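You operate a simulated robot arm through the tools that you are given. There is no shell and no other tool.

The job below is to be done with a simulated two-armed robot. You get a single attempt, and the scene is never put back.

JOB
Press the cap onto the streaky purple bottle, then shake it till the colour is even.
Fine: use the cap press; slide out again, bottle into the blue tray; leave the other bottles.

It is judged by the outcome, as a careful person would: the job done as asked, and still so three seconds after it is handed in. It fails if anything else is knocked over, pushed out of place, dropped, spilled or broken. A push-on lid holds only when it is set on centred and level and pressed home; a screw cap is set on level and turned clockwise until tight.

ROBOT AND FRAMES
Two 7-joint arms with fingered hands on one trunk that stands fixed in place. Base frame: the origin is at the foot of the trunk, x ahead of it, y to its left, z up. Units: mm, degrees, N and s.
The left shoulder is at [70, 145, 1112], the right one opposite. With the tool pointing down near the work surface each hand reaches from about 400 to 780 mm from the base axis, measured 20 degrees to its own side. Payload 3.5 kg a hand.
Tool frame (each hand has its own): the origin (TCP) lies between the finger pads and is the grasp point; the fingertips stand 25 mm ahead of it; z points along the fingers, y is the line along which they close. Largest opening 88 mm; the body of the gripper starts 29 mm behind the TCP. The gripper is a hand of 4 fingers: y runs from the thumb to the fingers, the wrist lies at [-13, -97, -162] in the tool frame, and closing takes about 1.5 s.
Orientation is that of the tool frame in the base frame, as a unit quaternion [w, x, y, z]. With the fingers straight down and the wrist toward the robot, the tool's x, y and z point along [0, 1, 0], [1, 0, 0] and [0, 0, -1] of the base frame.

CONTROLS
- The arms move only by the tool nudge_tool. It takes "left_commands", "right_commands" or both (then of equal length, played together; a hand with none holds still); each is text: rows parted by semicolons, each of 6 numbers parted by spaces: the shift along the base's x, y, z in units of 200 mm (1.0 is 200 mm), then the turn, a rotation vector about the base's x, y, z in units of 45 degrees (1.0 is 45 degrees). In form: dx dy dz ax ay az; .... A call has 1 to 20 rows; each row is the pose to reach, as a shift and turn from the pose commanded when the call began. "left_claw" and "right_claw" are, for a hand that has rows, the opening, from 0 (shut) to 1 (fully open), set as the call begins (left out, the last holds). A call with a number of a shift or a turn outside -1 to 1 is refused whole. A row lasts 0.2 s, in which the tool goes at most 50 mm and 8.6 degrees; a call with a longer step from one row to the next is refused whole, and so is a gripper value outside its range. Where a pose cannot be reached the arm comes as near as it can. A force on the tool above 40 N (or 10 N above the force at the start of the call, whichever is more), or a blocked arm, ends the call early, and 0.2 s more pass. Each finger travels about 45 mm/s and halts on what it meets, pressing with about 23 N; the grip force reading is that of the motor and also rises with nothing between the fingers. The clock runs only during rows and for 0.2 s after the last one: add rows that repeat a pose to give the fingers time. It gives the time, the measured TCP pose, the force on the tool (base axes), the opening and the grip force at its end, in the units of the frame above (readings bear some noise), with the torque about the TCP (base axes, N m) and any sound that the robot's microphone picked up.
- Cameras (640 x 400 px; columns grow to the right, rows downward): "scene" is now at [128.4, 44.1, 1428]; the picture's right is [0.51, -0.86, 0.00], its down [-0.53, -0.31, -0.79] and it looks along [0.68, 0.40, -0.61] (base axes); focal length 320 px, centre (320, 200). "left" rides on the left gripper at [-64, -83, -98] in its tool frame; the picture's right is [-0.62, -0.37, 0.69], its down [0.71, -0.63, 0.30] and it looks along [0.32, 0.68, 0.65] (tool axes); focal length 265 px, centre (320, 200). "right" rides on the right gripper at [64, -83, -98] in its tool frame; the picture's right is [-0.62, 0.37, -0.69], its down [-0.71, -0.63, 0.30] and it looks along [-0.32, 0.68, 0.65] (tool axes); focal length 265 px, centre (320, 200). There is no depth. A picture from a camera that has moved, and an enlarged one, comes with that camera's place and axes in the base frame and with its lens.
- snapshot(camera): a new picture of that camera. The clock stands still meanwhile.
- slide_trunk(by): slides the trunk up (or, below 0, down) by that many mm; the arms and the scene camera ride with it, the base frame stays. It gives what a move gives, with no picture.
- set_fingers(index, middle, ring, thumb_bend, thumb_turn, hand): sets how far each is bent, from 0 (flat) to 100 (curled in); at 30 the hand is open as for a grip, at 70 the pads meet at the TCP. One left out holds its place. A second passes; each finger stops where it meets its share of the squeeze, and holds until it gets a number again. A gripper value or a shape takes the hand back. It gives what a move gives, with no picture; readings hold the bend of each and the force on the fingers (four entries, about 0 where the hand has none), thumb and palm. thumb_turn goes from beside the hand (0) to across from the fingers (100), as for a grip.
- hand_shape(shape, hand): the hand has 4 fingers and takes this shape, open, in about a second: jaw (thumb against the fingers, like two jaws); tri (thumb and two fingers); tip (a fingertip pinch); poke (one finger out to press); point (the index stretched); flat (the hand flat); cup (the hand cupped); fist (a fist). The gripper value then closes the fingers along that shape, each until it touches; the sizes above hold for jaw. It gives what a move gives, with no picture.
- head_to(pan, tilt): turns the head with the scene camera to pan (to the left, within 86 degrees either way) and tilt (down, from -29 to 69), counted from straight ahead of the robot. It gives what a move gives.
- zoom(camera, box): a new picture of the part [left, top, right, bottom] of that camera's present view, enlarged. The clock stands still meanwhile.
- close_job(): hands the job in; it is judged then, once.

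Places have to be worked out from the pictures, the camera data and where the tool is seen. Open the grippers and draw the arms clear of the work before you hand the job in, unless the task says otherwise.

The tools are called after "Request:" by a JSON object that holds its "op" and its "data". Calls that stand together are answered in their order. nudge_tool: Moves the arms, as the interface text tells. Its arguments: {"type":"object","properties":{"left_commands":{"type":"string"},"left_claw":{"type":"number"},"right_commands":{"type":"string"},"right_claw":{"type":"number"}},"required":[]} The other tools are called the same way: slide_trunk (by) slides the trunk up or down; hand_shape (shape, hand) gives the hand a shape; set_fingers (index, middle, ring, thumb_bend, thumb_turn, hand) moves the fingers one by one; head_to (pan, tilt) turns the head that bears the scene camera; snapshot (camera) takes a picture; zoom (camera, box) takes an enlarged picture of a part of a camera's view; close_job () hands the job in.

At the start:

```text
time_s: 0.0
left_eef_pos: [356.9, 462.2, 1218.1]
left_orientation: [0.001, 0.707, 0.707, 0.0]
left_force: [0.3, -0.1, 0.5]
left_moment: [0.02, 0.0, -0.02]
left_grip_width: 87.5
left_grasp_force: 0.1
left_shape: jaw
left_bend: [30.0, 30.0, 30.0, 30.0, 98.0]
left_finger forces: [0.0, 0.0, 0.1, 0.0, 0.0, 0.1]
right_eef_pos: [398.1, 72.4, 1255.9]
right_orientation: [0.0, 0.706, 0.708, 0.001]
right_force: [0.0, -0.1, -0.2]
right_moment: [0.01, -0.01, 0.02]
right_grip_width: 87.8
right_grasp_force: 0.0
right_shape: jaw
right_bend: [30.0, 30.0, 30.0, 30.0, 98.0]
right_finger forces: [0.1, 0.0, 0.0, 0.1, 0.0, 0.0]
trunk travel left (down, up): [-675.0, 165.0]
head pan, tilt: [30.4, 37.8]
```

scene: 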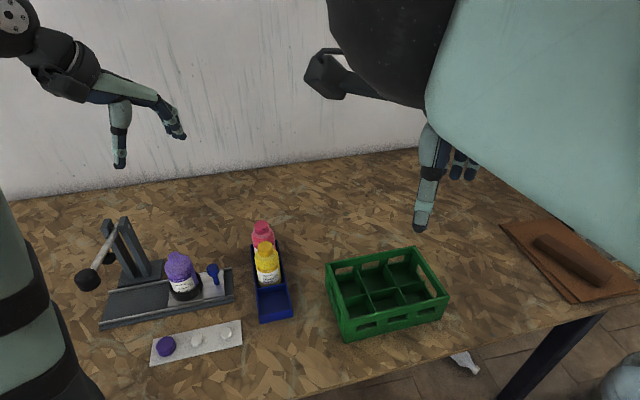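
right: 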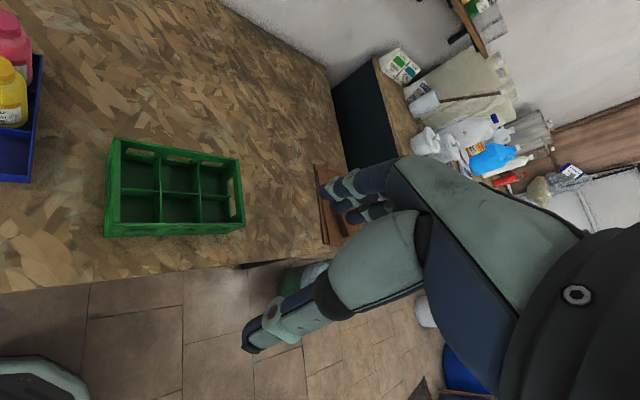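
left: 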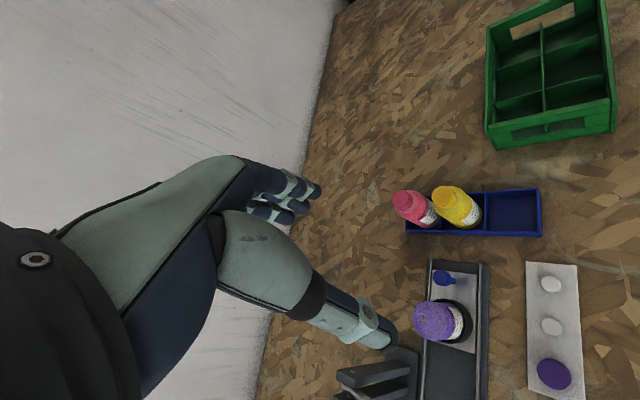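

I begin by taking closer looks at the press, the bottle and the caps before moving anything.

Request:
{"op": "zoom", "data": {"camera": "scene", "box": [60, 200, 320, 370]}}

Request:
{"op": "zoom", "data": {"camera": "left", "box": [320, 160, 640, 400]}}

```text
2.35 times, centred on (190, 285) of scene
camera zoom: at [128.4, 44.1, 1428.0], right [0.51, -0.86, 0.0], down [-0.53, -0.31, -0.79], along [0.68, 0.4, -0.61], focal length 753 px, centre (626, 0)
```

zoom: 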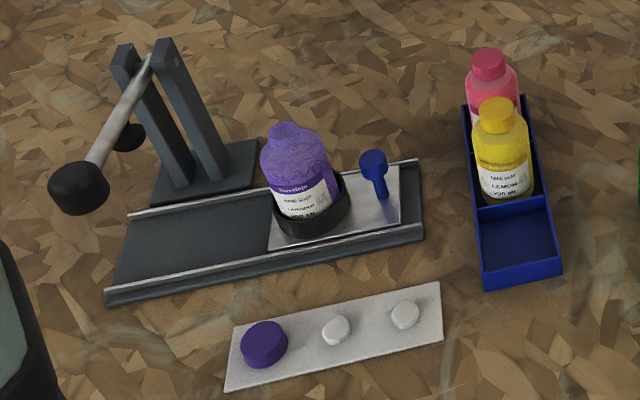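

```text
1.67 times, centred on (480, 280) of left
camera zoom: at [273.5, 398.1, 1316.9], right [-0.37, -0.62, -0.69], down [-0.63, 0.71, -0.3], along [0.68, 0.32, -0.65], focal length 442 px, centre (53, 67)
```

zoom: 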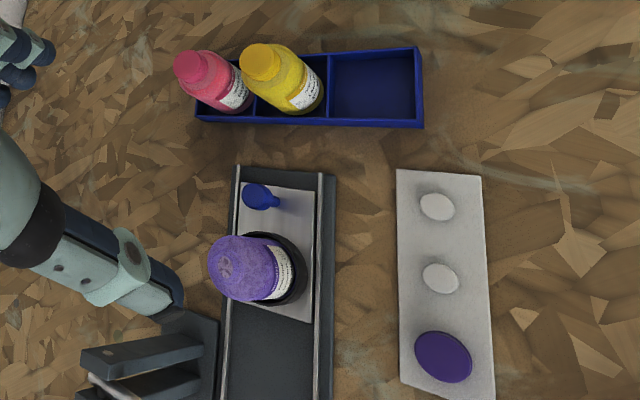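

Zooming in further on the press mechanism, the caps and the tray to get accurate pixel positions.

Request:
{"op": "zoom", "data": {"camera": "scene", "box": [70, 205, 166, 265]}}

Request:
{"op": "zoom", "data": {"camera": "scene", "box": [140, 240, 252, 310]}}

Request:
{"op": "zoom", "data": {"camera": "scene", "box": [90, 270, 250, 370]}}

Request:
{"op": "zoom", "data": {"camera": "scene", "box": [220, 210, 348, 330]}}

Request:
{"op": "zoom", "data": {"camera": "left", "box": [320, 240, 576, 400]}}

```text
6.67 times, centred on (118, 235) of scene
camera zoom: at [128.4, 44.1, 1428.0], right [0.51, -0.86, 0.0], down [-0.53, -0.31, -0.79], along [0.68, 0.4, -0.61], focal length 2133 px, centre (1667, -33)
```

zoom: 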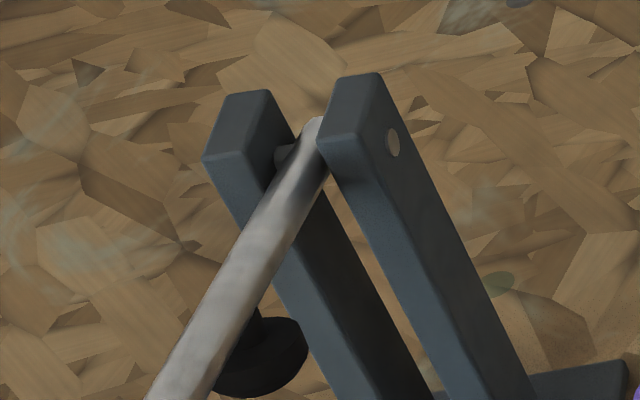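

```text
5.71 times, centred on (196, 275) of scene
camera zoom: at [128.4, 44.1, 1428.0], right [0.51, -0.86, 0.0], down [-0.53, -0.31, -0.79], along [0.68, 0.4, -0.61], focal length 1828 px, centre (1029, -229)
```

zoom: 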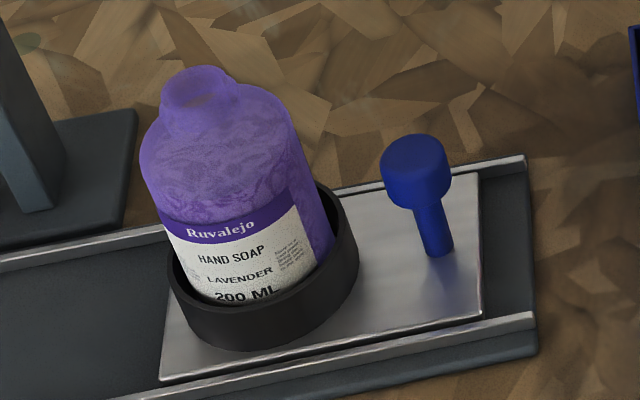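

```text
4.00 times, centred on (170, 320) of scene
camera zoom: at [128.4, 44.1, 1428.0], right [0.51, -0.86, 0.0], down [-0.53, -0.31, -0.79], along [0.68, 0.4, -0.61], focal length 1280 px, centre (920, -280)
```

zoom: 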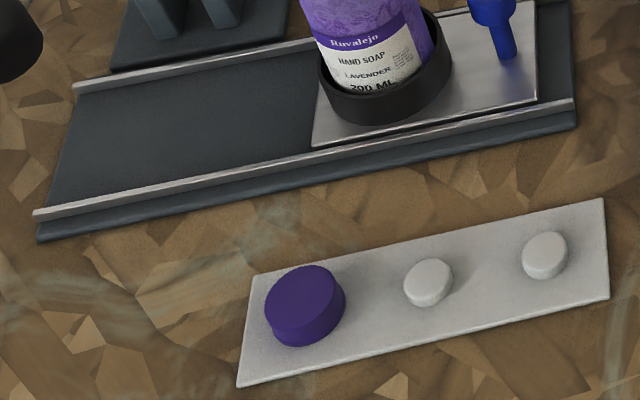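

```text
3.33 times, centred on (284, 270) of scene
camera zoom: at [128.4, 44.1, 1428.0], right [0.51, -0.86, 0.0], down [-0.53, -0.31, -0.79], along [0.68, 0.4, -0.61], focal length 1067 px, centre (440, -33)
```

zoom: 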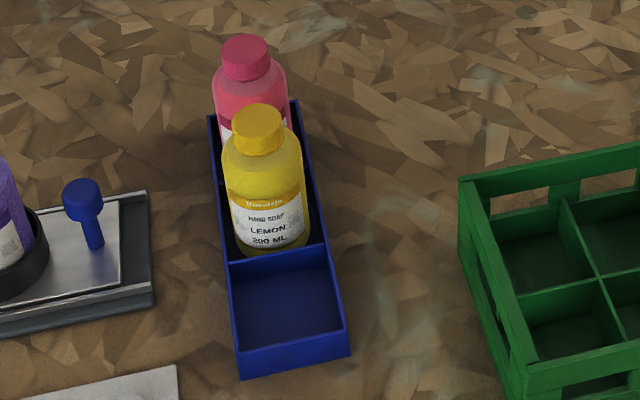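

```text
2.50 times, centred on (448, 320) of left
camera zoom: at [273.5, 398.1, 1316.9], right [-0.37, -0.62, -0.69], down [-0.63, 0.71, -0.3], along [0.68, 0.32, -0.65], focal length 664 px, centre (0, -100)
```

zoom: 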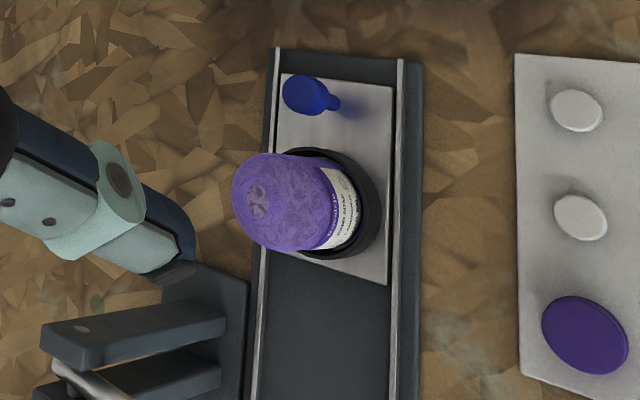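

The station looks rotated about 45° to the base: the purple cap is near (256,485,797), the bottle near (367,548), the plunger over about (286,614), and the tray's empty bay near (450,355). I'll turn the left hand 45° and move it to a clear viewing pose for better measurements.

Request:
{"op": "nudge_tool", "data": {"left_commands": "-0.06 -0.02 -0.16 0 0 0.1667; -0.12 -0.04 -0.33 0 0 0.3333; -0.18 -0.06 -0.5 0 0 0.5; -0.24 -0.08 -0.66 0 0 0.6667; -0.3 -0.1 -0.82 0 0 0.8333; -0.335 -0.11 -0.95 0 0 1.0; -0.335 -0.11 -0.95 0 0 1.0"}}

```text
time_s: 1.6
left_eef_pos: [291.7, 444.7, 1029.9]
left_orientation: [0.0, 0.382, 0.924, 0.0]
left_force: [0.4, 0.8, 0.1]
left_moment: [0.01, 0.0, 0.02]
left_grip_width: 87.8
left_grasp_force: 0.1
left_shape: jaw
left_bend: [30.0, 30.0, 30.0, 30.0, 98.0]
left_finger forces: [0.1, 0.0, 0.0, 0.0, 0.0, 0.0]
right_eef_pos: [399.1, 74.1, 1255.3]
right_orientation: [-0.001, 0.707, 0.708, -0.001]
right_force: [1.0, -0.1, 1.2]
right_moment: [-0.02, -0.02, -0.01]
right_grip_width: 87.7
right_grasp_force: 0.0
right_shape: jaw
right_bend: [30.0, 30.0, 30.0, 30.0, 98.0]
right_finger forces: [0.0, 0.0, 0.1, 0.0, 0.0, 0.0]
trunk travel left (down, up): [-675.0, 165.0]
head pan, tilt: [30.4, 37.8]
```

The hand turned cleanly to yaw +45. Now look with both cameras.

Request:
{"op": "snapshot", "data": {"camera": "left"}}

Request:
{"op": "snapshot", "data": {"camera": "scene"}}

```text
taken
camera left: at [278.5, 339.1, 1128.2], right [0.18, -0.7, -0.69], down [-0.95, 0.06, -0.3], along [0.25, 0.71, -0.65], focal length 265 px, centre (320, 200)
```

left: 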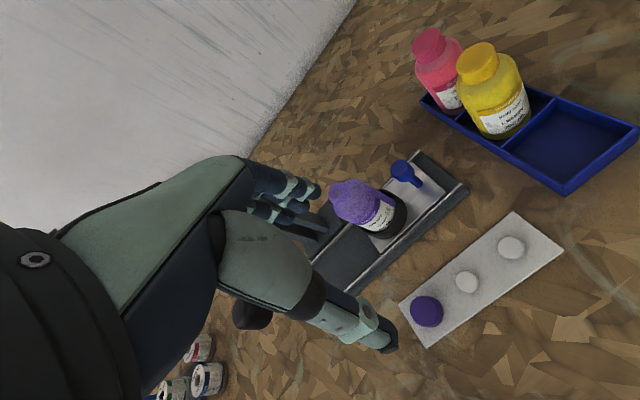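

```text
taken
camera scene: at [128.3, 44.0, 1428.0], right [0.51, -0.86, 0.0], down [-0.53, -0.31, -0.79], along [0.68, 0.4, -0.61], focal length 320 px, centre (320, 200)
```

scene: 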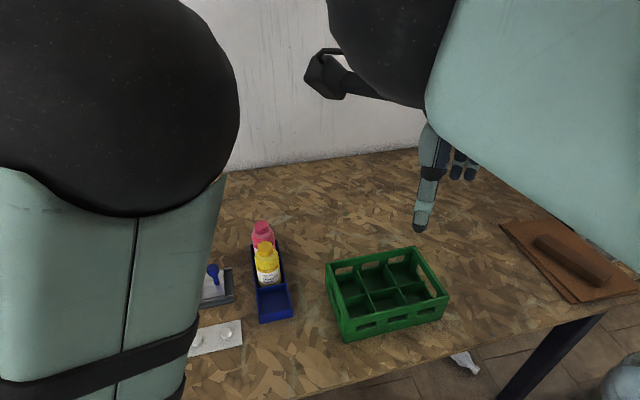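

The left view now shows the bottle, caps and tray well; I'll zoom in to measure them.

Request:
{"op": "zoom", "data": {"camera": "left", "box": [300, 140, 480, 252]}}

Request:
{"op": "zoom", "data": {"camera": "left", "box": [390, 200, 582, 360]}}

Request:
{"op": "zoom", "data": {"camera": "left", "box": [400, 20, 640, 200]}}

```text
3.56 times, centred on (390, 196) of left
camera zoom: at [278.5, 339.1, 1128.2], right [0.18, -0.7, -0.69], down [-0.95, 0.06, -0.3], along [0.25, 0.71, -0.65], focal length 944 px, centre (71, 214)
```

zoom: 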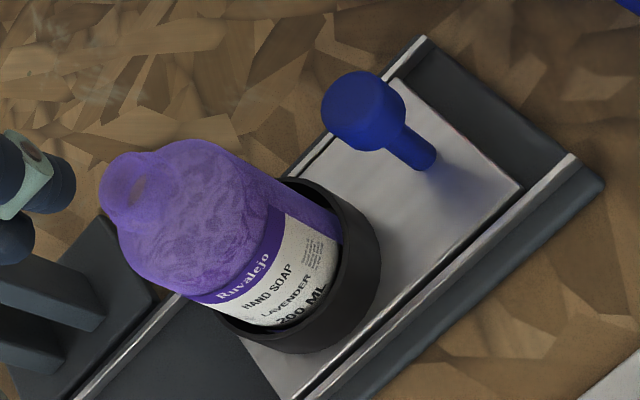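

```text
2.50 times, centred on (486, 280) of left
camera zoom: at [278.5, 339.1, 1128.2], right [0.18, -0.7, -0.69], down [-0.95, 0.06, -0.3], along [0.25, 0.71, -0.65], focal length 664 px, centre (-95, 0)
```

zoom: 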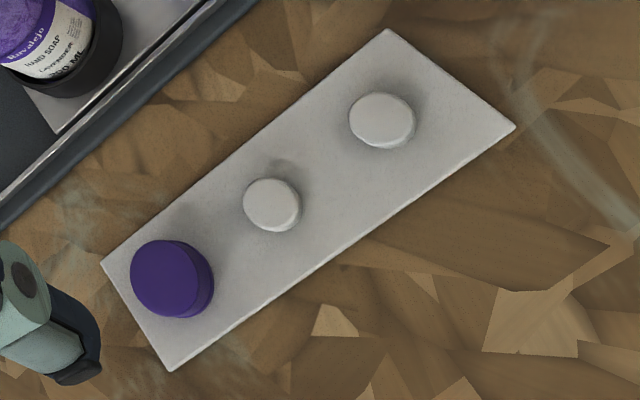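

```text
2.22 times, centred on (520, 110) of left
camera zoom: at [278.5, 339.1, 1128.2], right [0.18, -0.7, -0.69], down [-0.95, 0.06, -0.3], along [0.25, 0.71, -0.65], focal length 590 px, centre (-124, 400)
```

zoom: 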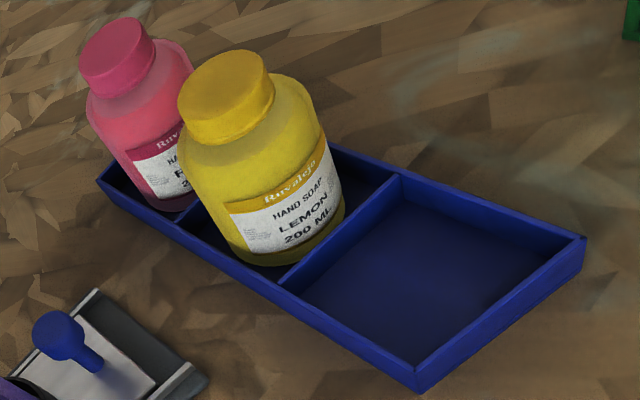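

The measurements from both cameras agree: cap near (254,482), plate top near z 796, tray top near z 806. The lever ball sits close to the cap, so I'll go straight down first at the current spot, then move in low.

Request:
{"op": "nudge_tool", "data": {"left_commands": "0 0 -0.17 0 0 0; 0 0 -0.34 0 0 0; 0 0 -0.51 0 0 0; 0 0 -0.68 0 0 0; 0 0 -0.80 0 0 0; 0 0 -0.80 0 0 0"}}

Request:
{"op": "snapshot", "data": {"camera": "left"}}

Request:
{"op": "snapshot", "data": {"camera": "scene"}}

```text
time_s: 3.0
left_eef_pos: [291.4, 442.0, 868.2]
left_orientation: [0.0, 0.382, 0.924, -0.001]
left_force: [0.5, -1.2, 1.0]
left_moment: [0.02, 0.0, -0.03]
left_grip_width: 87.7
left_grasp_force: 0.2
left_shape: jaw
left_bend: [30.0, 30.0, 30.0, 30.0, 98.0]
left_finger forces: [0.0, 0.0, 0.1, 0.0, 0.1, 0.0]
left hand out of reach, approached as far as the arm can: row 1, 2, 3, 4
right_eef_pos: [398.1, 73.6, 1255.3]
right_orientation: [0.0, 0.707, 0.707, 0.0]
right_force: [0.4, 0.4, 1.1]
right_moment: [0.03, 0.01, -0.02]
right_grip_width: 87.8
right_grasp_force: 0.0
right_shape: jaw
right_bend: [30.0, 30.0, 30.0, 30.0, 98.0]
right_finger forces: [0.0, 0.0, 0.1, 0.1, 0.0, 0.0]
trunk travel left (down, up): [-675.0, 165.0]
head pan, tilt: [30.4, 37.8]
```

```text
taken
camera left: at [276.8, 339.2, 967.3], right [0.18, -0.7, -0.69], down [-0.95, 0.06, -0.3], along [0.25, 0.71, -0.65], focal length 265 px, centre (320, 200)
```

left: 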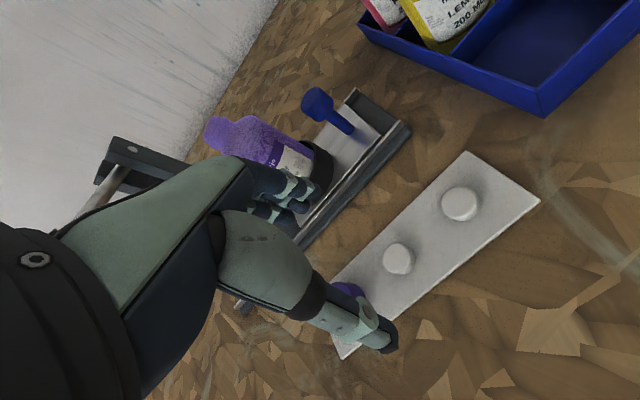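

```text
taken
camera scene: at [128.0, 43.6, 1428.0], right [0.51, -0.86, 0.0], down [-0.53, -0.31, -0.79], along [0.68, 0.4, -0.61], focal length 320 px, centre (320, 200)
```

scene: 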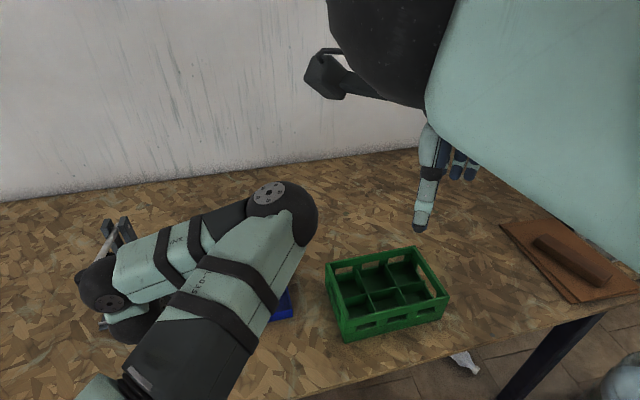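

The pose was reached, but the left arm has flipped its elbow forward and up, near the right hand. I'll move the right hand off to the right for clearance, and then raise the trunk so the left arm is less folded.

Request:
{"op": "nudge_tool", "data": {"right_commands": "0 -0.2 0 0 0 0; 0 -0.4 0 0 0 0; 0 -0.6 0 0 0 0; 0 -0.8 0 0 0 0; 0 -1.0 0 0 0 0; 0 -1.0 0 0 0 0"}}

Request:
{"op": "slide_trunk", "data": {"by": 150}}

Request:
{"op": "snapshot", "data": {"camera": "scene"}}

Request:
{"op": "snapshot", "data": {"camera": "left"}}

```text
time_s: 4.4
left_eef_pos: [290.6, 445.5, 867.5]
left_orientation: [0.0, 0.383, 0.924, -0.001]
left_force: [0.3, 0.2, -0.7]
left_moment: [-0.02, -0.02, 0.0]
left_grip_width: 87.6
left_grasp_force: 0.1
left_shape: jaw
left_bend: [30.0, 30.0, 30.0, 30.0, 98.0]
left_finger forces: [0.0, 0.0, 0.0, 0.0, 0.0, 0.0]
right_eef_pos: [397.6, -127.3, 1254.6]
right_orientation: [0.001, 0.707, 0.708, -0.001]
right_force: [0.2, -1.1, -0.9]
right_moment: [-0.06, 0.04, -0.02]
right_grip_width: 88.3
right_grasp_force: 0.1
right_shape: jaw
right_bend: [30.0, 30.0, 30.0, 30.0, 98.0]
right_finger forces: [0.0, 0.0, 0.0, 0.0, 0.0, 0.0]
trunk travel left (down, up): [-675.0, 165.0]
head pan, tilt: [30.4, 37.8]
```

```text
time_s: 6.2
left_eef_pos: [290.0, 443.2, 1019.2]
left_orientation: [0.0, 0.383, 0.924, 0.0]
left_force: [0.0, 0.7, 0.1]
left_moment: [0.01, -0.01, -0.03]
left_grip_width: 88.0
left_grasp_force: 0.1
left_shape: jaw
left_bend: [30.0, 30.0, 30.0, 30.0, 98.0]
left_finger forces: [0.1, 0.0, 0.0, 0.0, 0.0, 0.1]
right_eef_pos: [397.4, -126.9, 1405.4]
right_orientation: [0.0, 0.707, 0.707, 0.0]
right_force: [0.2, 0.5, 0.2]
right_moment: [-0.02, 0.0, 0.02]
right_grip_width: 87.9
right_grasp_force: 0.1
right_shape: jaw
right_bend: [30.0, 30.0, 30.0, 30.0, 98.0]
right_finger forces: [0.0, 0.0, 0.0, 0.0, 0.1, 0.0]
trunk travel left (down, up): [-825.0, 15.0]
head pan, tilt: [30.4, 37.8]
```

```text
taken
camera scene: at [128.5, 44.1, 1578.0], right [0.51, -0.86, 0.0], down [-0.53, -0.31, -0.79], along [0.68, 0.4, -0.61], focal length 320 px, centre (320, 200)
```

scene: 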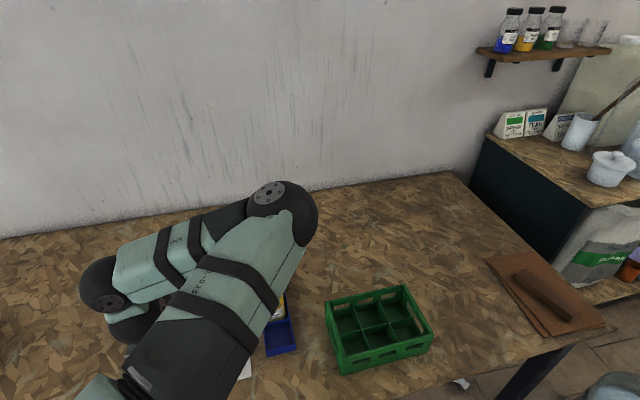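

```text
taken
camera left: at [277.2, 339.6, 1117.2], right [0.18, -0.7, -0.69], down [-0.95, 0.06, -0.3], along [0.25, 0.71, -0.65], focal length 265 px, centre (320, 200)
```

left: 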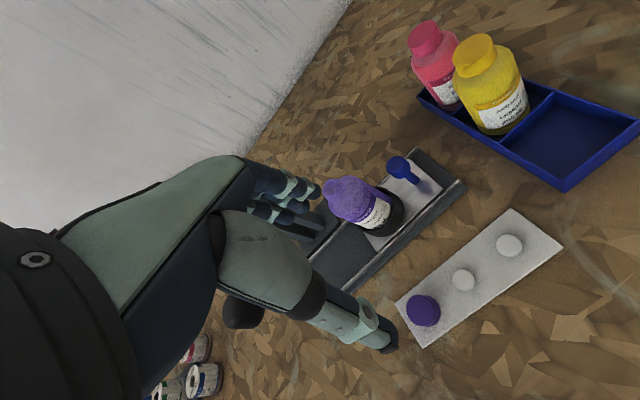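

The trunk is up 150 mm and the readings show about 1.5 mm noise (true hand position about (291,443.5)). I'll test descending from this height to see whether the arm tracks without flipping.

Request:
{"op": "nudge_tool", "data": {"left_commands": "0 0 -0.15 0 0 0; 0 0 -0.3 0 0 0; 0 0 -0.45 0 0 0; 0 0 -0.6 0 0 0; 0 0 -0.75 0 0 0; 0 0 -0.75 0 0 0"}}

Request:
{"op": "snapshot", "data": {"camera": "scene"}}

```text
time_s: 7.5
left_eef_pos: [290.1, 442.2, 868.1]
left_orientation: [0.0, 0.383, 0.924, 0.0]
left_force: [0.1, 0.0, -0.6]
left_moment: [0.01, -0.03, -0.02]
left_grip_width: 87.6
left_grasp_force: 0.1
left_shape: jaw
left_bend: [30.0, 30.0, 30.0, 30.0, 98.0]
left_finger forces: [0.1, 0.1, 0.1, 0.0, 0.0, 0.0]
right_eef_pos: [397.8, -128.1, 1405.2]
right_orientation: [0.0, 0.707, 0.707, 0.0]
right_force: [-0.1, -0.7, -0.9]
right_moment: [0.02, 0.01, 0.0]
right_grip_width: 87.9
right_grasp_force: 0.1
right_shape: jaw
right_bend: [30.0, 30.0, 30.0, 30.0, 98.0]
right_finger forces: [0.0, 0.0, 0.1, 0.0, 0.0, 0.0]
trunk travel left (down, up): [-825.0, 15.0]
head pan, tilt: [30.4, 37.8]
```

```text
taken
camera scene: at [128.2, 43.7, 1578.0], right [0.51, -0.86, 0.0], down [-0.53, -0.31, -0.79], along [0.68, 0.4, -0.61], focal length 320 px, centre (320, 200)
```

scene: 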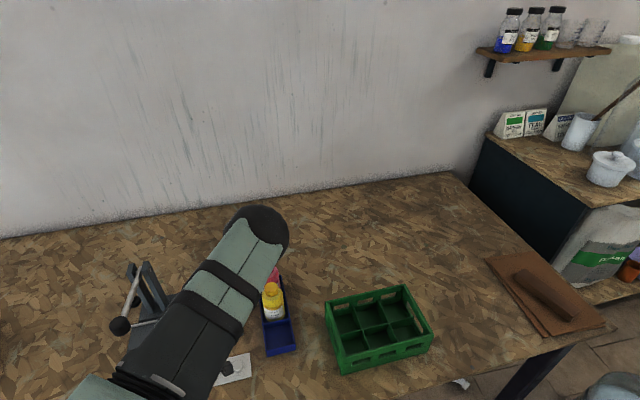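

The arm now tracks without reach trouble. Moving in low over the cap: shift about (-37,+39) at the present height.

Request:
{"op": "nudge_tool", "data": {"left_commands": "-0.06 0.065 0 0 0 0; -0.12 0.13 0 0 0 0; -0.185 0.195 0 0 0 0; -0.185 0.195 0 0 0 0"}}

Request:
{"op": "snapshot", "data": {"camera": "left"}}

Request:
{"op": "snapshot", "data": {"camera": "scene"}}

```text
time_s: 8.6
left_eef_pos: [254.7, 483.6, 868.4]
left_orientation: [0.0, 0.383, 0.924, -0.001]
left_force: [-0.5, 0.3, 0.3]
left_moment: [-0.01, -0.01, -0.01]
left_grip_width: 87.9
left_grasp_force: 0.0
left_shape: jaw
left_bend: [30.0, 30.0, 30.0, 30.0, 98.0]
left_finger forces: [0.0, 0.1, 0.0, 0.0, 0.1, 0.0]
right_eef_pos: [397.6, -128.0, 1404.4]
right_orientation: [0.0, 0.707, 0.707, 0.0]
right_force: [-0.7, -0.2, -0.8]
right_moment: [0.03, -0.02, 0.01]
right_grip_width: 87.6
right_grasp_force: 0.0
right_shape: jaw
right_bend: [30.0, 30.0, 30.0, 30.0, 98.0]
right_finger forces: [0.0, 0.0, 0.0, 0.0, 0.1, 0.1]
trunk travel left (down, up): [-825.0, 15.0]
head pan, tilt: [30.4, 37.8]
```

```text
taken
camera left: at [240.1, 378.1, 967.8], right [0.18, -0.7, -0.69], down [-0.95, 0.06, -0.3], along [0.25, 0.71, -0.65], focal length 265 px, centre (320, 200)
```

left: 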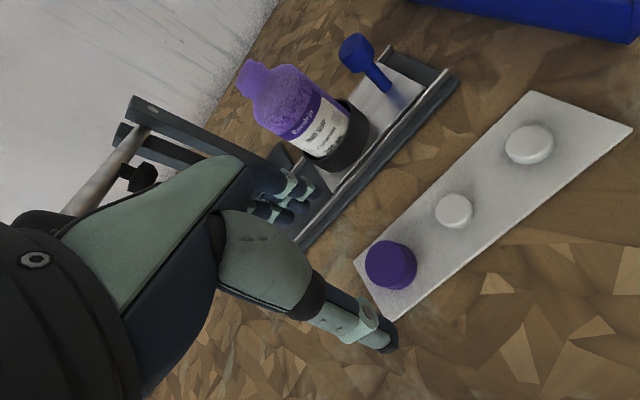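

```text
taken
camera scene: at [128.6, 43.9, 1578.0], right [0.51, -0.86, 0.0], down [-0.53, -0.31, -0.79], along [0.68, 0.4, -0.61], focal length 320 px, centre (320, 200)
```

scene: 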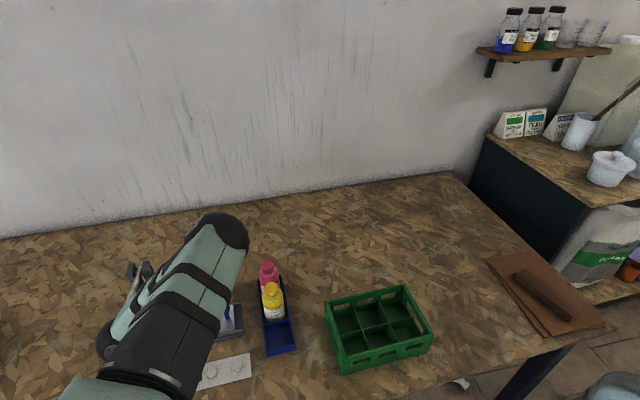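

The cap now appears right of the thumb as expected; zooming for a precise fix on it and on the bottle neck.

Request:
{"op": "zoom", "data": {"camera": "left", "box": [340, 220, 436, 280]}}

Request:
{"op": "zoom", "data": {"camera": "left", "box": [220, 40, 380, 140]}}

Request:
{"op": "zoom", "data": {"camera": "left", "box": [400, 90, 624, 230]}}

```text
6.67 times, centred on (388, 250) of left
camera zoom: at [240.1, 378.1, 967.8], right [0.18, -0.7, -0.69], down [-0.95, 0.06, -0.3], along [0.25, 0.71, -0.65], focal length 1769 px, centre (-133, -133)
```

zoom: 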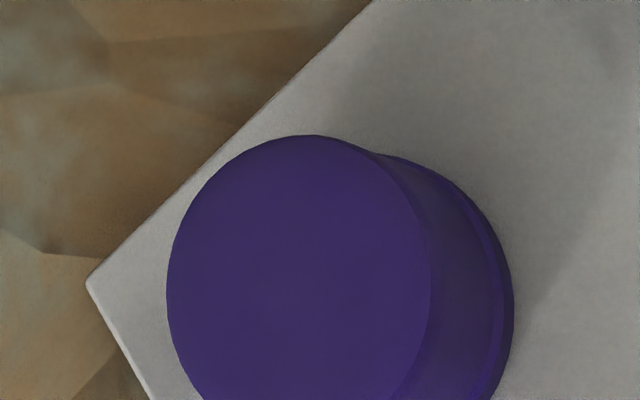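

```text
4.00 times, centred on (300, 90) of left
camera zoom: at [240.1, 378.1, 967.8], right [0.18, -0.7, -0.69], down [-0.95, 0.06, -0.3], along [0.25, 0.71, -0.65], focal length 1062 px, centre (400, 640)
```

zoom: 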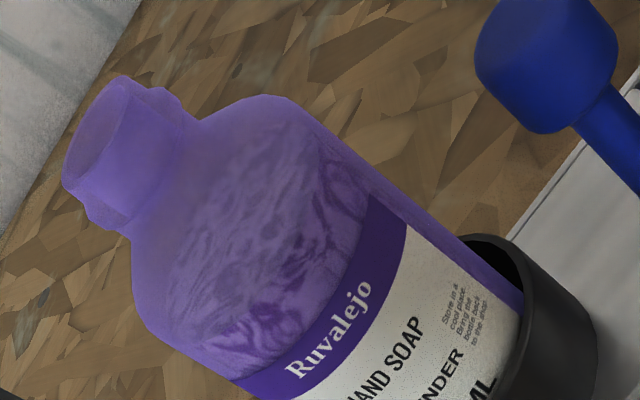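

```text
2.86 times, centred on (512, 160) of left
camera zoom: at [240.1, 378.1, 967.8], right [0.18, -0.7, -0.69], down [-0.95, 0.06, -0.3], along [0.25, 0.71, -0.65], focal length 758 px, centre (-229, 314)
```

zoom: 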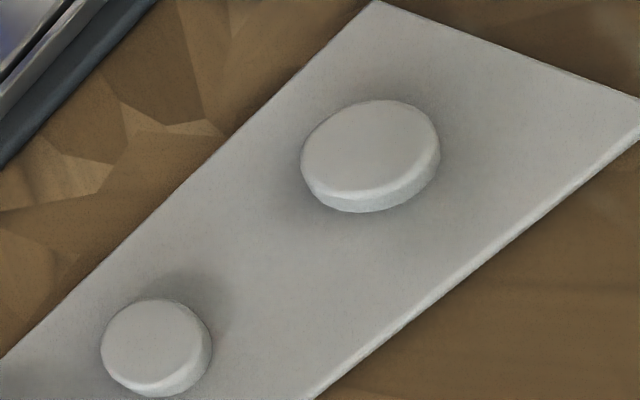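

Cap top centre fixes at about (252.7,483.5,796), 28 mm wide and ~15 mm tall, with the bottle neck ~22 mm. Let me look closely at the fingers to choose the best hand shape for gripping it.

Request:
{"op": "zoom", "data": {"camera": "left", "box": [180, 140, 420, 360]}}

Request:
{"op": "zoom", "data": {"camera": "scene", "box": [80, 240, 280, 400]}}

```text
1.82 times, centred on (300, 250) of left
camera zoom: at [240.1, 378.1, 967.8], right [0.18, -0.7, -0.69], down [-0.95, 0.06, -0.3], along [0.25, 0.71, -0.65], focal length 483 px, centre (356, 109)
```

zoom: 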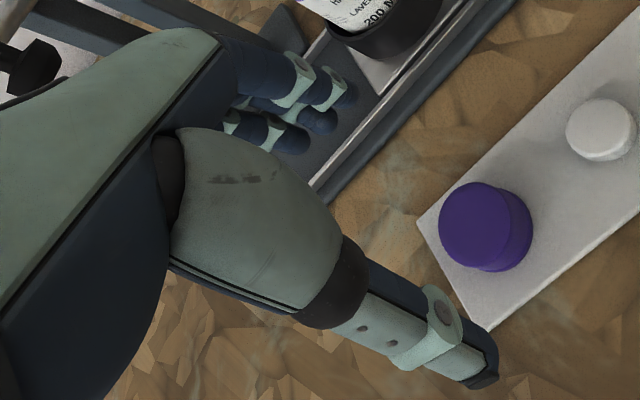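

```text
2.50 times, centred on (180, 320) of scene
camera zoom: at [128.6, 43.9, 1578.0], right [0.51, -0.86, 0.0], down [-0.53, -0.31, -0.79], along [0.68, 0.4, -0.61], focal length 800 px, centre (670, -100)
```

zoom: 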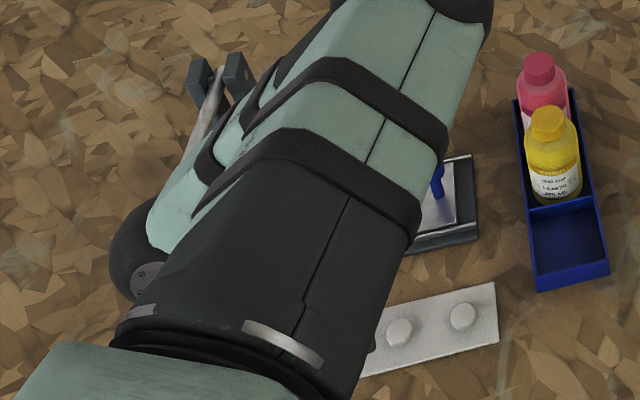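

Jaw grip should self-centre on the cap. Lowering in steps to TCP z≈818 with a small centring correction, then checking.

Request:
{"op": "nudge_tool", "data": {"left_commands": "-0.006 0.005 -0.1 0 0 0; -0.006 0.005 -0.2 0 0 0; -0.006 0.005 -0.25 0 0 0; -0.006 0.005 -0.25 0 0 0", "left_claw": 1.0}}

Request:
{"op": "snapshot", "data": {"camera": "left"}}

Request:
{"op": "zoom", "data": {"camera": "left", "box": [240, 160, 432, 340]}}

```text
time_s: 9.6
left_eef_pos: [253.7, 483.2, 818.1]
left_orientation: [-0.001, 0.383, 0.924, 0.0]
left_force: [-0.1, -0.5, -0.2]
left_moment: [0.01, -0.01, 0.01]
left_grip_width: 87.8
left_grasp_force: 0.0
left_shape: jaw
left_bend: [30.0, 30.0, 30.0, 30.0, 98.0]
left_finger forces: [0.1, 0.0, 0.0, 0.0, 0.0, 0.0]
right_eef_pos: [397.6, -127.6, 1405.6]
right_orientation: [0.0, 0.707, 0.708, -0.001]
right_force: [-0.2, -0.2, -1.0]
right_moment: [0.06, 0.0, -0.01]
right_grip_width: 87.9
right_grasp_force: 0.0
right_shape: jaw
right_bend: [30.0, 30.0, 30.0, 30.0, 98.0]
right_finger forces: [0.0, 0.0, 0.0, 0.1, 0.1, 0.0]
trunk travel left (down, up): [-825.0, 15.0]
head pan, tilt: [30.4, 37.8]
```

```text
taken
camera left: at [239.1, 379.4, 917.1], right [0.18, -0.7, -0.69], down [-0.95, 0.06, -0.3], along [0.25, 0.71, -0.65], focal length 265 px, centre (320, 200)
```

left: 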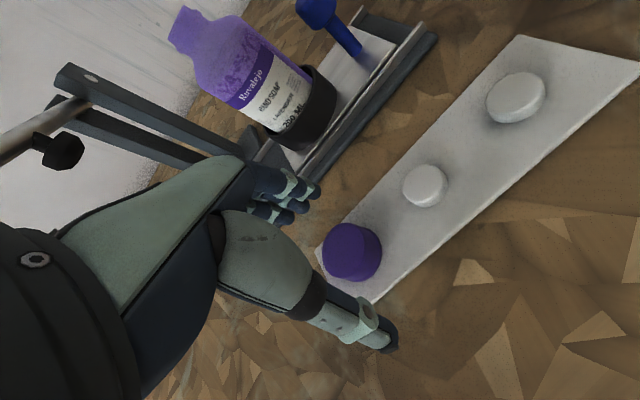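

```text
2.22 times, centred on (336, 250) of left
camera zoom: at [239.1, 379.4, 917.1], right [0.18, -0.7, -0.69], down [-0.95, 0.06, -0.3], along [0.25, 0.71, -0.65], focal length 590 px, centre (284, 89)
```

zoom: 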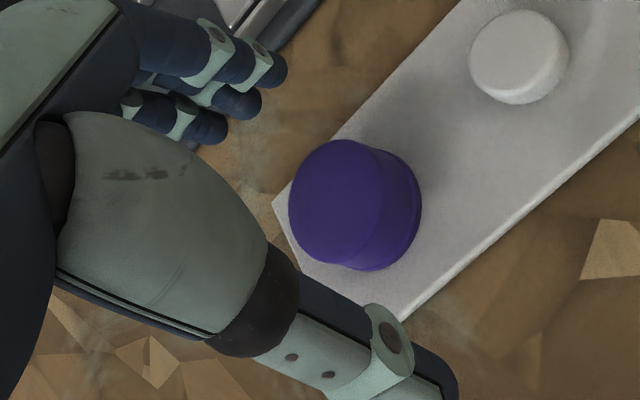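

The cap lines up with the grasp point within about 1.5 mm. Lowering to z≈809 (tips ~3 mm above the mat).

Request:
{"op": "nudge_tool", "data": {"left_commands": "0 0 -0.02 0 0 0; 0 0 -0.045 0 0 0; 0 0 -0.045 0 0 0"}}

```text
time_s: 10.3
left_eef_pos: [253.3, 483.3, 809.5]
left_orientation: [0.0, 0.383, 0.924, 0.0]
left_force: [0.3, 0.1, -0.1]
left_moment: [0.01, 0.0, 0.01]
left_grip_width: 87.7
left_grasp_force: 0.0
left_shape: jaw
left_bend: [30.0, 30.0, 30.0, 30.0, 98.0]
left_finger forces: [0.0, 0.1, 0.0, 0.0, 0.0, 0.1]
right_eef_pos: [397.3, -126.4, 1405.8]
right_orientation: [0.0, 0.707, 0.707, 0.0]
right_force: [-0.2, -0.2, 0.4]
right_moment: [0.01, 0.01, 0.0]
right_grip_width: 88.1
right_grasp_force: 0.2
right_shape: jaw
right_bend: [30.0, 30.0, 30.0, 30.0, 98.0]
right_finger forces: [0.0, 0.0, 0.0, 0.0, 0.1, 0.0]
trunk travel left (down, up): [-825.0, 15.0]
head pan, tilt: [30.4, 37.8]
```

No contact. I'll close the hand part-way (about 48 mm opening) and check the finger-tip heights and centring before gripping.

Request:
{"op": "nudge_tool", "data": {"left_commands": "0 0 0 0 0 0; 0 0 0 0 0 0; 0 0 0 0 0 0; 0 0 0 0 0 0; 0 0 0 0 0 0", "left_claw": 0.52}}

Request:
{"op": "zoom", "data": {"camera": "left", "box": [240, 160, 432, 340]}}

```text
time_s: 11.6
left_eef_pos: [254.0, 484.3, 808.9]
left_orientation: [-0.001, 0.383, 0.924, 0.001]
left_force: [-0.1, 0.0, 0.4]
left_moment: [-0.05, -0.03, 0.01]
left_grip_width: 46.3
left_grasp_force: 0.1
left_shape: jaw
left_bend: [74.0, 43.0, 40.0, 68.0, 100.0]
left_finger forces: [0.1, 0.0, 0.1, 0.1, 0.0, 0.0]
right_eef_pos: [398.0, -127.1, 1404.4]
right_orientation: [0.0, 0.707, 0.707, 0.0]
right_force: [0.1, -0.1, 0.6]
right_moment: [0.04, 0.04, -0.01]
right_grip_width: 87.8
right_grasp_force: 0.0
right_shape: jaw
right_bend: [30.0, 30.0, 30.0, 30.0, 98.0]
right_finger forces: [0.0, 0.0, 0.0, 0.0, 0.0, 0.0]
trunk travel left (down, up): [-825.0, 15.0]
head pan, tilt: [30.4, 37.8]
```

```text
2.22 times, centred on (336, 250) of left
camera zoom: at [238.7, 379.5, 908.6], right [0.18, -0.7, -0.69], down [-0.95, 0.06, -0.3], along [0.25, 0.71, -0.65], focal length 590 px, centre (284, 89)
```

zoom: 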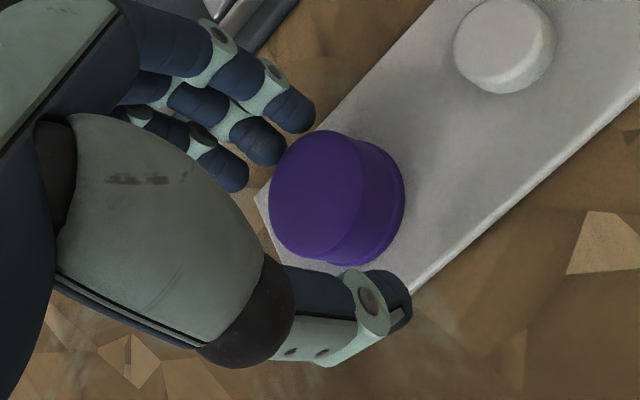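

The thumb lines up with the cap centre, with index and middle tips straddling it opposite. Closing to grip the cap now.

Request:
{"op": "nudge_tool", "data": {"left_commands": "0 0 0 0 0 0; 0 0 0 0 0 0; 0 0 0 0 0 0; 0 0 0 0 0 0; 0 0 0 0 0 0; 0 0 0 0 0 0; 0 0 0 0 0 0", "left_claw": 0.0}}

Request:
{"op": "zoom", "data": {"camera": "left", "box": [240, 160, 432, 340]}}

```text
time_s: 13.2
left_eef_pos: [252.4, 482.8, 810.5]
left_orientation: [0.0, 0.383, 0.924, 0.001]
left_force: [-0.1, -1.8, 8.0]
left_moment: [0.0, -0.07, -0.05]
left_grip_width: 27.7
left_grasp_force: 23.5
left_shape: jaw
left_bend: [74.0, 51.0, 57.0, 75.0, 100.0]
left_finger forces: [13.6, 7.3, 0.1, 0.0, 20.4, 0.0]
right_eef_pos: [396.0, -128.4, 1405.2]
right_orientation: [0.0, 0.707, 0.707, -0.001]
right_force: [0.2, -0.6, -0.6]
right_moment: [-0.01, 0.0, -0.01]
right_grip_width: 87.8
right_grasp_force: 0.1
right_shape: jaw
right_bend: [30.0, 30.0, 30.0, 30.0, 98.0]
right_finger forces: [0.0, 0.0, 0.2, 0.0, 0.0, 0.0]
trunk travel left (down, up): [-825.0, 15.0]
head pan, tilt: [30.4, 37.8]
```

```text
2.22 times, centred on (336, 250) of left
camera zoom: at [238.4, 378.5, 909.3], right [0.18, -0.7, -0.69], down [-0.95, 0.06, -0.3], along [0.25, 0.71, -0.65], focal length 590 px, centre (284, 89)
```

zoom: 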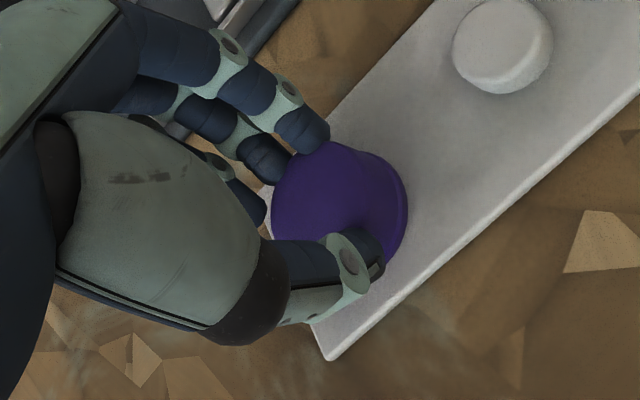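

Grip is firm (thumb 20 N, index 14, middle 7). Lifting 30 mm to check that the cap comes up level.

Request:
{"op": "nudge_tool", "data": {"left_commands": "0 0 0.05 0 0 0; 0 0 0.1 0 0 0; 0 0 0.15 0 0 0; 0 0 0.15 0 0 0"}}

Request:
{"op": "snapshot", "data": {"camera": "left"}}

Request:
{"op": "zoom", "data": {"camera": "left", "box": [280, 190, 400, 290]}}

```text
time_s: 14.2
left_eef_pos: [252.5, 484.7, 840.3]
left_orientation: [0.0, 0.383, 0.924, 0.0]
left_force: [-0.4, -0.5, -0.4]
left_moment: [0.01, -0.03, 0.0]
left_grip_width: 18.9
left_grasp_force: 23.2
left_shape: jaw
left_bend: [75.0, 75.0, 57.0, 85.0, 100.0]
left_finger forces: [0.0, 0.1, 0.0, 0.1, 0.1, 0.0]
right_eef_pos: [397.3, -127.3, 1404.9]
right_orientation: [0.0, 0.707, 0.707, 0.0]
right_force: [0.1, -0.4, 0.5]
right_moment: [0.0, 0.0, 0.01]
right_grip_width: 88.2
right_grasp_force: 0.0
right_shape: jaw
right_bend: [30.0, 30.0, 30.0, 30.0, 98.0]
right_finger forces: [0.1, 0.1, 0.0, 0.0, 0.0, 0.1]
trunk travel left (down, up): [-825.0, 15.0]
head pan, tilt: [30.4, 37.8]
```

```text
taken
camera left: at [238.0, 379.2, 937.9], right [0.18, -0.7, -0.69], down [-0.95, 0.06, -0.3], along [0.25, 0.71, -0.65], focal length 265 px, centre (320, 200)
```

left: 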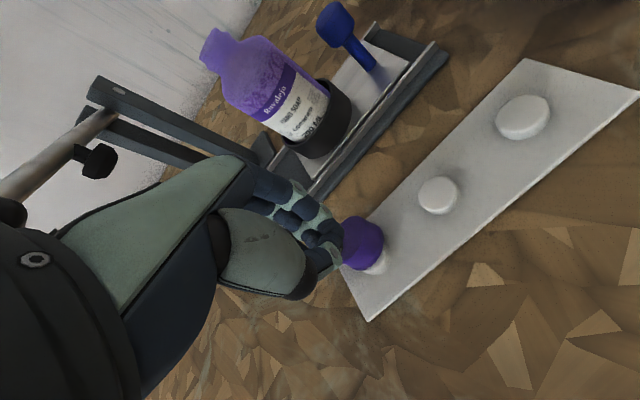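

```text
4.00 times, centred on (340, 240) of left
camera zoom: at [238.0, 379.2, 937.9], right [0.18, -0.7, -0.69], down [-0.95, 0.06, -0.3], along [0.25, 0.71, -0.65], focal length 1062 px, centre (240, 40)
```

zoom: 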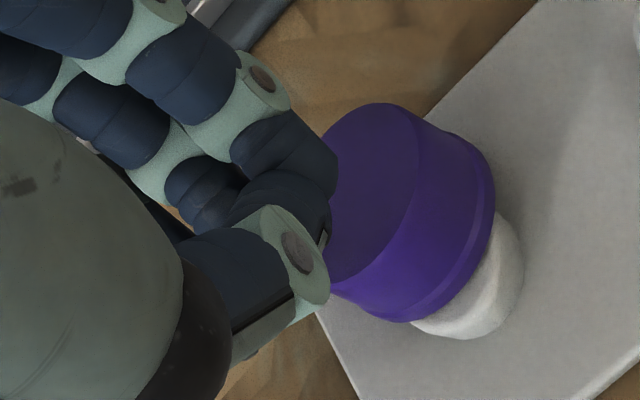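

The cap slipped from the fingers while rising: it sits on a white stud on the holder (the other white discs are empty studs) and seems to be riding higher on it now. I'll raise the closed hand straight up a little and look properly.

Request:
{"op": "nudge_tool", "data": {"left_commands": "0 0 0.06 0 0 0; 0 0 0.13 0 0 0; 0 0 0.2 0 0 0; 0 0 0.2 0 0 0"}}

Request:
{"op": "zoom", "data": {"camera": "left", "box": [320, 190, 448, 290]}}

Request:
{"op": "snapshot", "data": {"camera": "left"}}

```text
time_s: 15.2
left_eef_pos: [253.5, 482.9, 878.1]
left_orientation: [0.0, 0.383, 0.924, 0.0]
left_force: [-1.3, -0.1, -0.6]
left_moment: [0.01, -0.01, 0.0]
left_grip_width: 19.0
left_grasp_force: 23.3
left_shape: jaw
left_bend: [75.0, 75.0, 57.0, 85.0, 100.0]
left_finger forces: [0.0, 0.0, 0.1, 0.0, 0.0, 0.1]
right_eef_pos: [397.3, -128.3, 1404.9]
right_orientation: [0.001, 0.707, 0.707, 0.0]
right_force: [0.3, -0.3, -1.0]
right_moment: [0.02, 0.01, -0.01]
right_grip_width: 88.0
right_grasp_force: 0.1
right_shape: jaw
right_bend: [30.0, 30.0, 30.0, 30.0, 98.0]
right_finger forces: [0.0, 0.0, 0.0, 0.0, 0.0, 0.1]
trunk travel left (down, up): [-825.0, 15.0]
head pan, tilt: [30.4, 37.8]
```

```text
4.00 times, centred on (384, 240) of left
camera zoom: at [239.3, 379.9, 978.0], right [0.18, -0.7, -0.69], down [-0.95, 0.06, -0.3], along [0.25, 0.71, -0.65], focal length 1062 px, centre (64, 40)
```

zoom: 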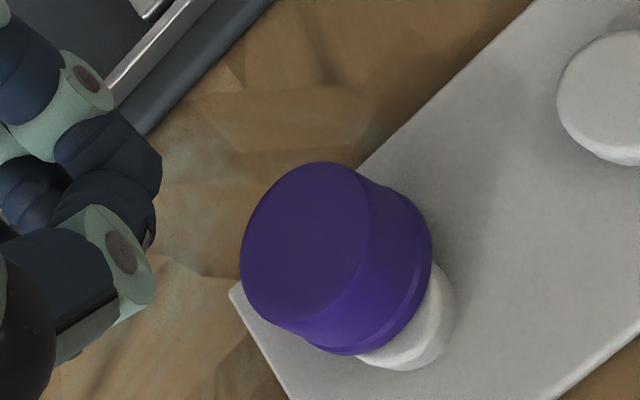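

```text
taken
camera left: at [239.3, 379.9, 978.0], right [0.18, -0.7, -0.69], down [-0.95, 0.06, -0.3], along [0.25, 0.71, -0.65], focal length 265 px, centre (320, 200)
```

left: 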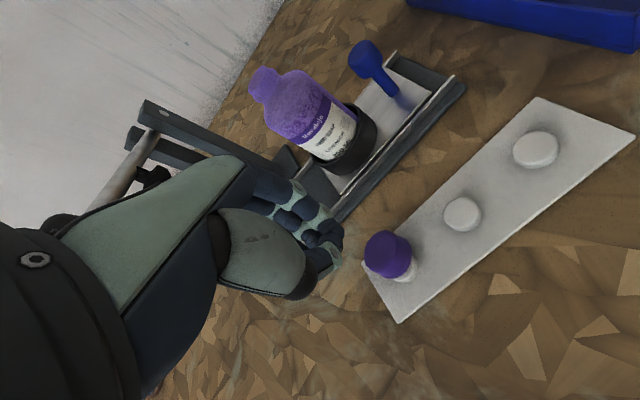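

The cap is now perched askew on its stud, shifted about 7 mm toward the finger side. I'll open the hand up here, and then come down centred on the stud so closing pushes the cap back over it.

Request:
{"op": "nudge_tool", "data": {"left_commands": "0 0 0 0 0 0; 0 0 0 0 0 0; 0 0 0 0 0 0; 0 0 0 0 0 0; 0 0 0 0 0 0; 0 0 0 0 0 0; 0 0 0 0 0 0; 0 0 0 0 0 0", "left_claw": 1.0}}

Request:
{"op": "zoom", "data": {"camera": "left", "box": [350, 210, 430, 310]}}

Request:
{"op": "zoom", "data": {"camera": "left", "box": [420, 100, 612, 260]}}

```text
time_s: 16.9
left_eef_pos: [254.5, 484.4, 879.3]
left_orientation: [0.0, 0.383, 0.924, 0.0]
left_force: [0.3, -0.9, -0.6]
left_moment: [0.0, 0.02, 0.03]
left_grip_width: 87.6
left_grasp_force: 0.0
left_shape: jaw
left_bend: [30.0, 30.0, 30.0, 30.0, 98.0]
left_finger forces: [0.1, 0.0, 0.0, 0.0, 0.0, 0.0]
right_eef_pos: [397.4, -127.7, 1405.3]
right_orientation: [0.0, 0.707, 0.707, 0.0]
right_force: [-0.5, -0.2, -0.3]
right_moment: [-0.01, 0.02, 0.02]
right_grip_width: 87.7
right_grasp_force: 0.2
right_shape: jaw
right_bend: [30.0, 30.0, 30.0, 30.0, 98.0]
right_finger forces: [0.0, 0.0, 0.0, 0.0, 0.1, 0.1]
trunk travel left (down, up): [-825.0, 15.0]
head pan, tilt: [30.4, 37.8]
```

```text
4.00 times, centred on (390, 260) of left
camera zoom: at [239.1, 379.9, 977.8], right [0.18, -0.7, -0.69], down [-0.95, 0.06, -0.3], along [0.25, 0.71, -0.65], focal length 1062 px, centre (40, -40)
```

zoom: 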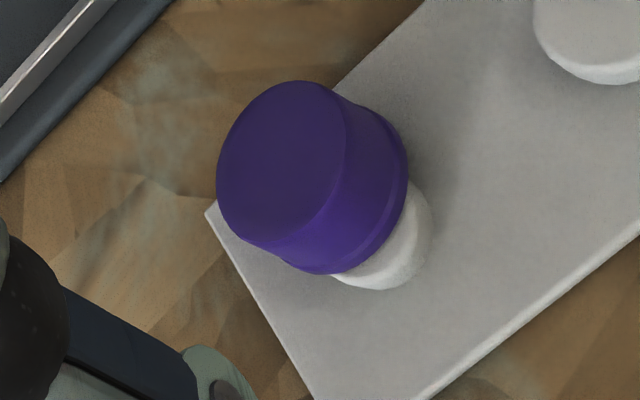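

```text
2.50 times, centred on (516, 180) of left
camera zoom: at [239.1, 379.9, 977.8], right [0.18, -0.7, -0.69], down [-0.95, 0.06, -0.3], along [0.25, 0.71, -0.65], focal length 664 px, centre (-170, 250)
```

zoom: 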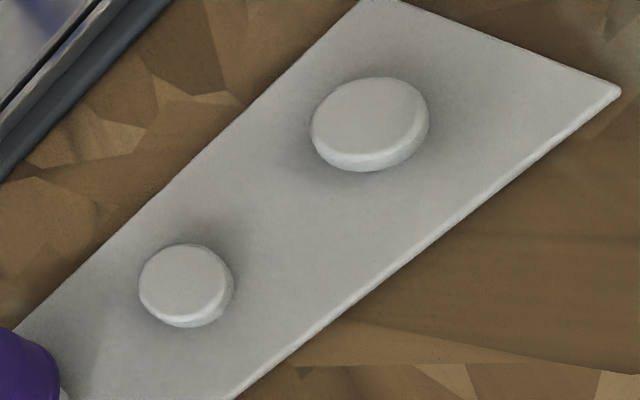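

The holder hasn't moved; only the cap is askew. Descending around it to z≈811 and then closing to push it back over the stud.

Request:
{"op": "nudge_tool", "data": {"left_commands": "0 0 -0.1 0 0 0; 0 0 -0.2 0 0 0; 0 0 -0.28 0 0 0; 0 0 -0.335 0 0 0; 0 0 -0.335 0 0 0"}}

Request:
{"op": "zoom", "data": {"camera": "left", "box": [240, 160, 432, 340]}}

```text
time_s: 18.1
left_eef_pos: [253.9, 482.1, 812.2]
left_orientation: [0.0, 0.382, 0.924, 0.0]
left_force: [-0.6, 0.0, -0.9]
left_moment: [0.01, 0.0, -0.01]
left_grip_width: 87.5
left_grasp_force: 0.1
left_shape: jaw
left_bend: [30.0, 30.0, 30.0, 30.0, 98.0]
left_finger forces: [0.1, 0.0, 0.1, 0.0, 0.1, 0.1]
right_eef_pos: [396.3, -126.8, 1404.4]
right_orientation: [-0.001, 0.707, 0.707, 0.0]
right_force: [0.1, 0.1, 0.1]
right_moment: [-0.01, 0.01, 0.03]
right_grip_width: 88.0
right_grasp_force: 0.2
right_shape: jaw
right_bend: [30.0, 30.0, 30.0, 30.0, 98.0]
right_finger forces: [0.0, 0.0, 0.0, 0.0, 0.0, 0.0]
trunk travel left (down, up): [-825.0, 15.0]
head pan, tilt: [30.4, 37.8]
```

```text
2.22 times, centred on (336, 250) of left
camera zoom: at [239.7, 378.2, 911.5], right [0.18, -0.7, -0.69], down [-0.95, 0.06, -0.3], along [0.25, 0.71, -0.65], focal length 590 px, centre (284, 89)
```

zoom: 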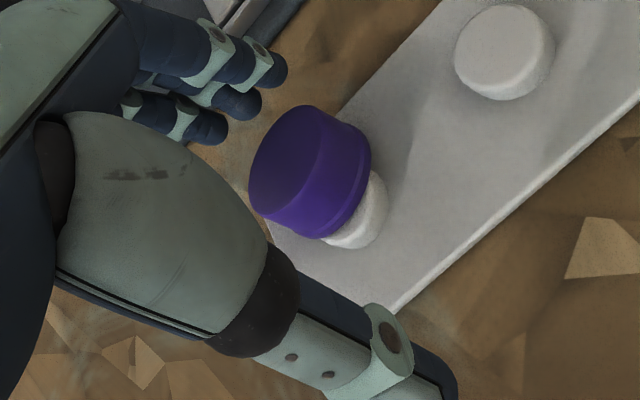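

The cap is within the open fingers. Closing gradually to about 33 mm to nudge it back toward the stud centre.

Request:
{"op": "nudge_tool", "data": {"left_commands": "0 0 0 0 0 0; 0 0 0 0 0 0; 0 0 0 0 0 0; 0 0 0 0 0 0; 0 0 0 0 0 0; 0 0 0 0 0 0; 0 0 0 0 0 0", "left_claw": 0.37}}

Request:
{"op": "zoom", "data": {"camera": "left", "box": [240, 160, 432, 340]}}

```text
time_s: 19.8
left_eef_pos: [252.7, 482.2, 812.8]
left_orientation: [0.0, 0.383, 0.924, 0.0]
left_force: [-0.6, -0.5, -0.2]
left_moment: [-0.02, 0.01, 0.0]
left_grip_width: 33.0
left_grasp_force: 0.0
left_shape: jaw
left_bend: [74.0, 50.0, 47.0, 73.0, 100.0]
left_finger forces: [0.0, 0.0, 0.1, 0.0, 0.1, 0.0]
right_eef_pos: [397.9, -127.3, 1405.4]
right_orientation: [0.0, 0.707, 0.707, 0.0]
right_force: [-0.6, 0.3, 0.6]
right_moment: [-0.01, 0.0, 0.02]
right_grip_width: 88.0
right_grasp_force: 0.1
right_shape: jaw
right_bend: [30.0, 30.0, 30.0, 30.0, 98.0]
right_finger forces: [0.1, 0.0, 0.1, 0.0, 0.0, 0.1]
trunk travel left (down, up): [-825.0, 15.0]
head pan, tilt: [30.4, 37.8]
```

```text
2.22 times, centred on (336, 250) of left
camera zoom: at [239.8, 378.1, 911.7], right [0.18, -0.7, -0.69], down [-0.95, 0.06, -0.3], along [0.25, 0.71, -0.65], focal length 590 px, centre (284, 89)
```

zoom: 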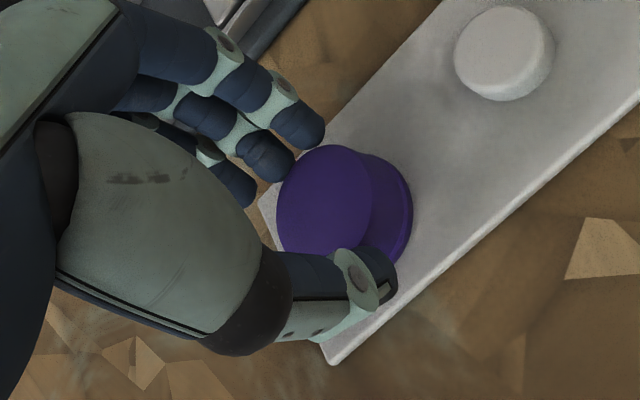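

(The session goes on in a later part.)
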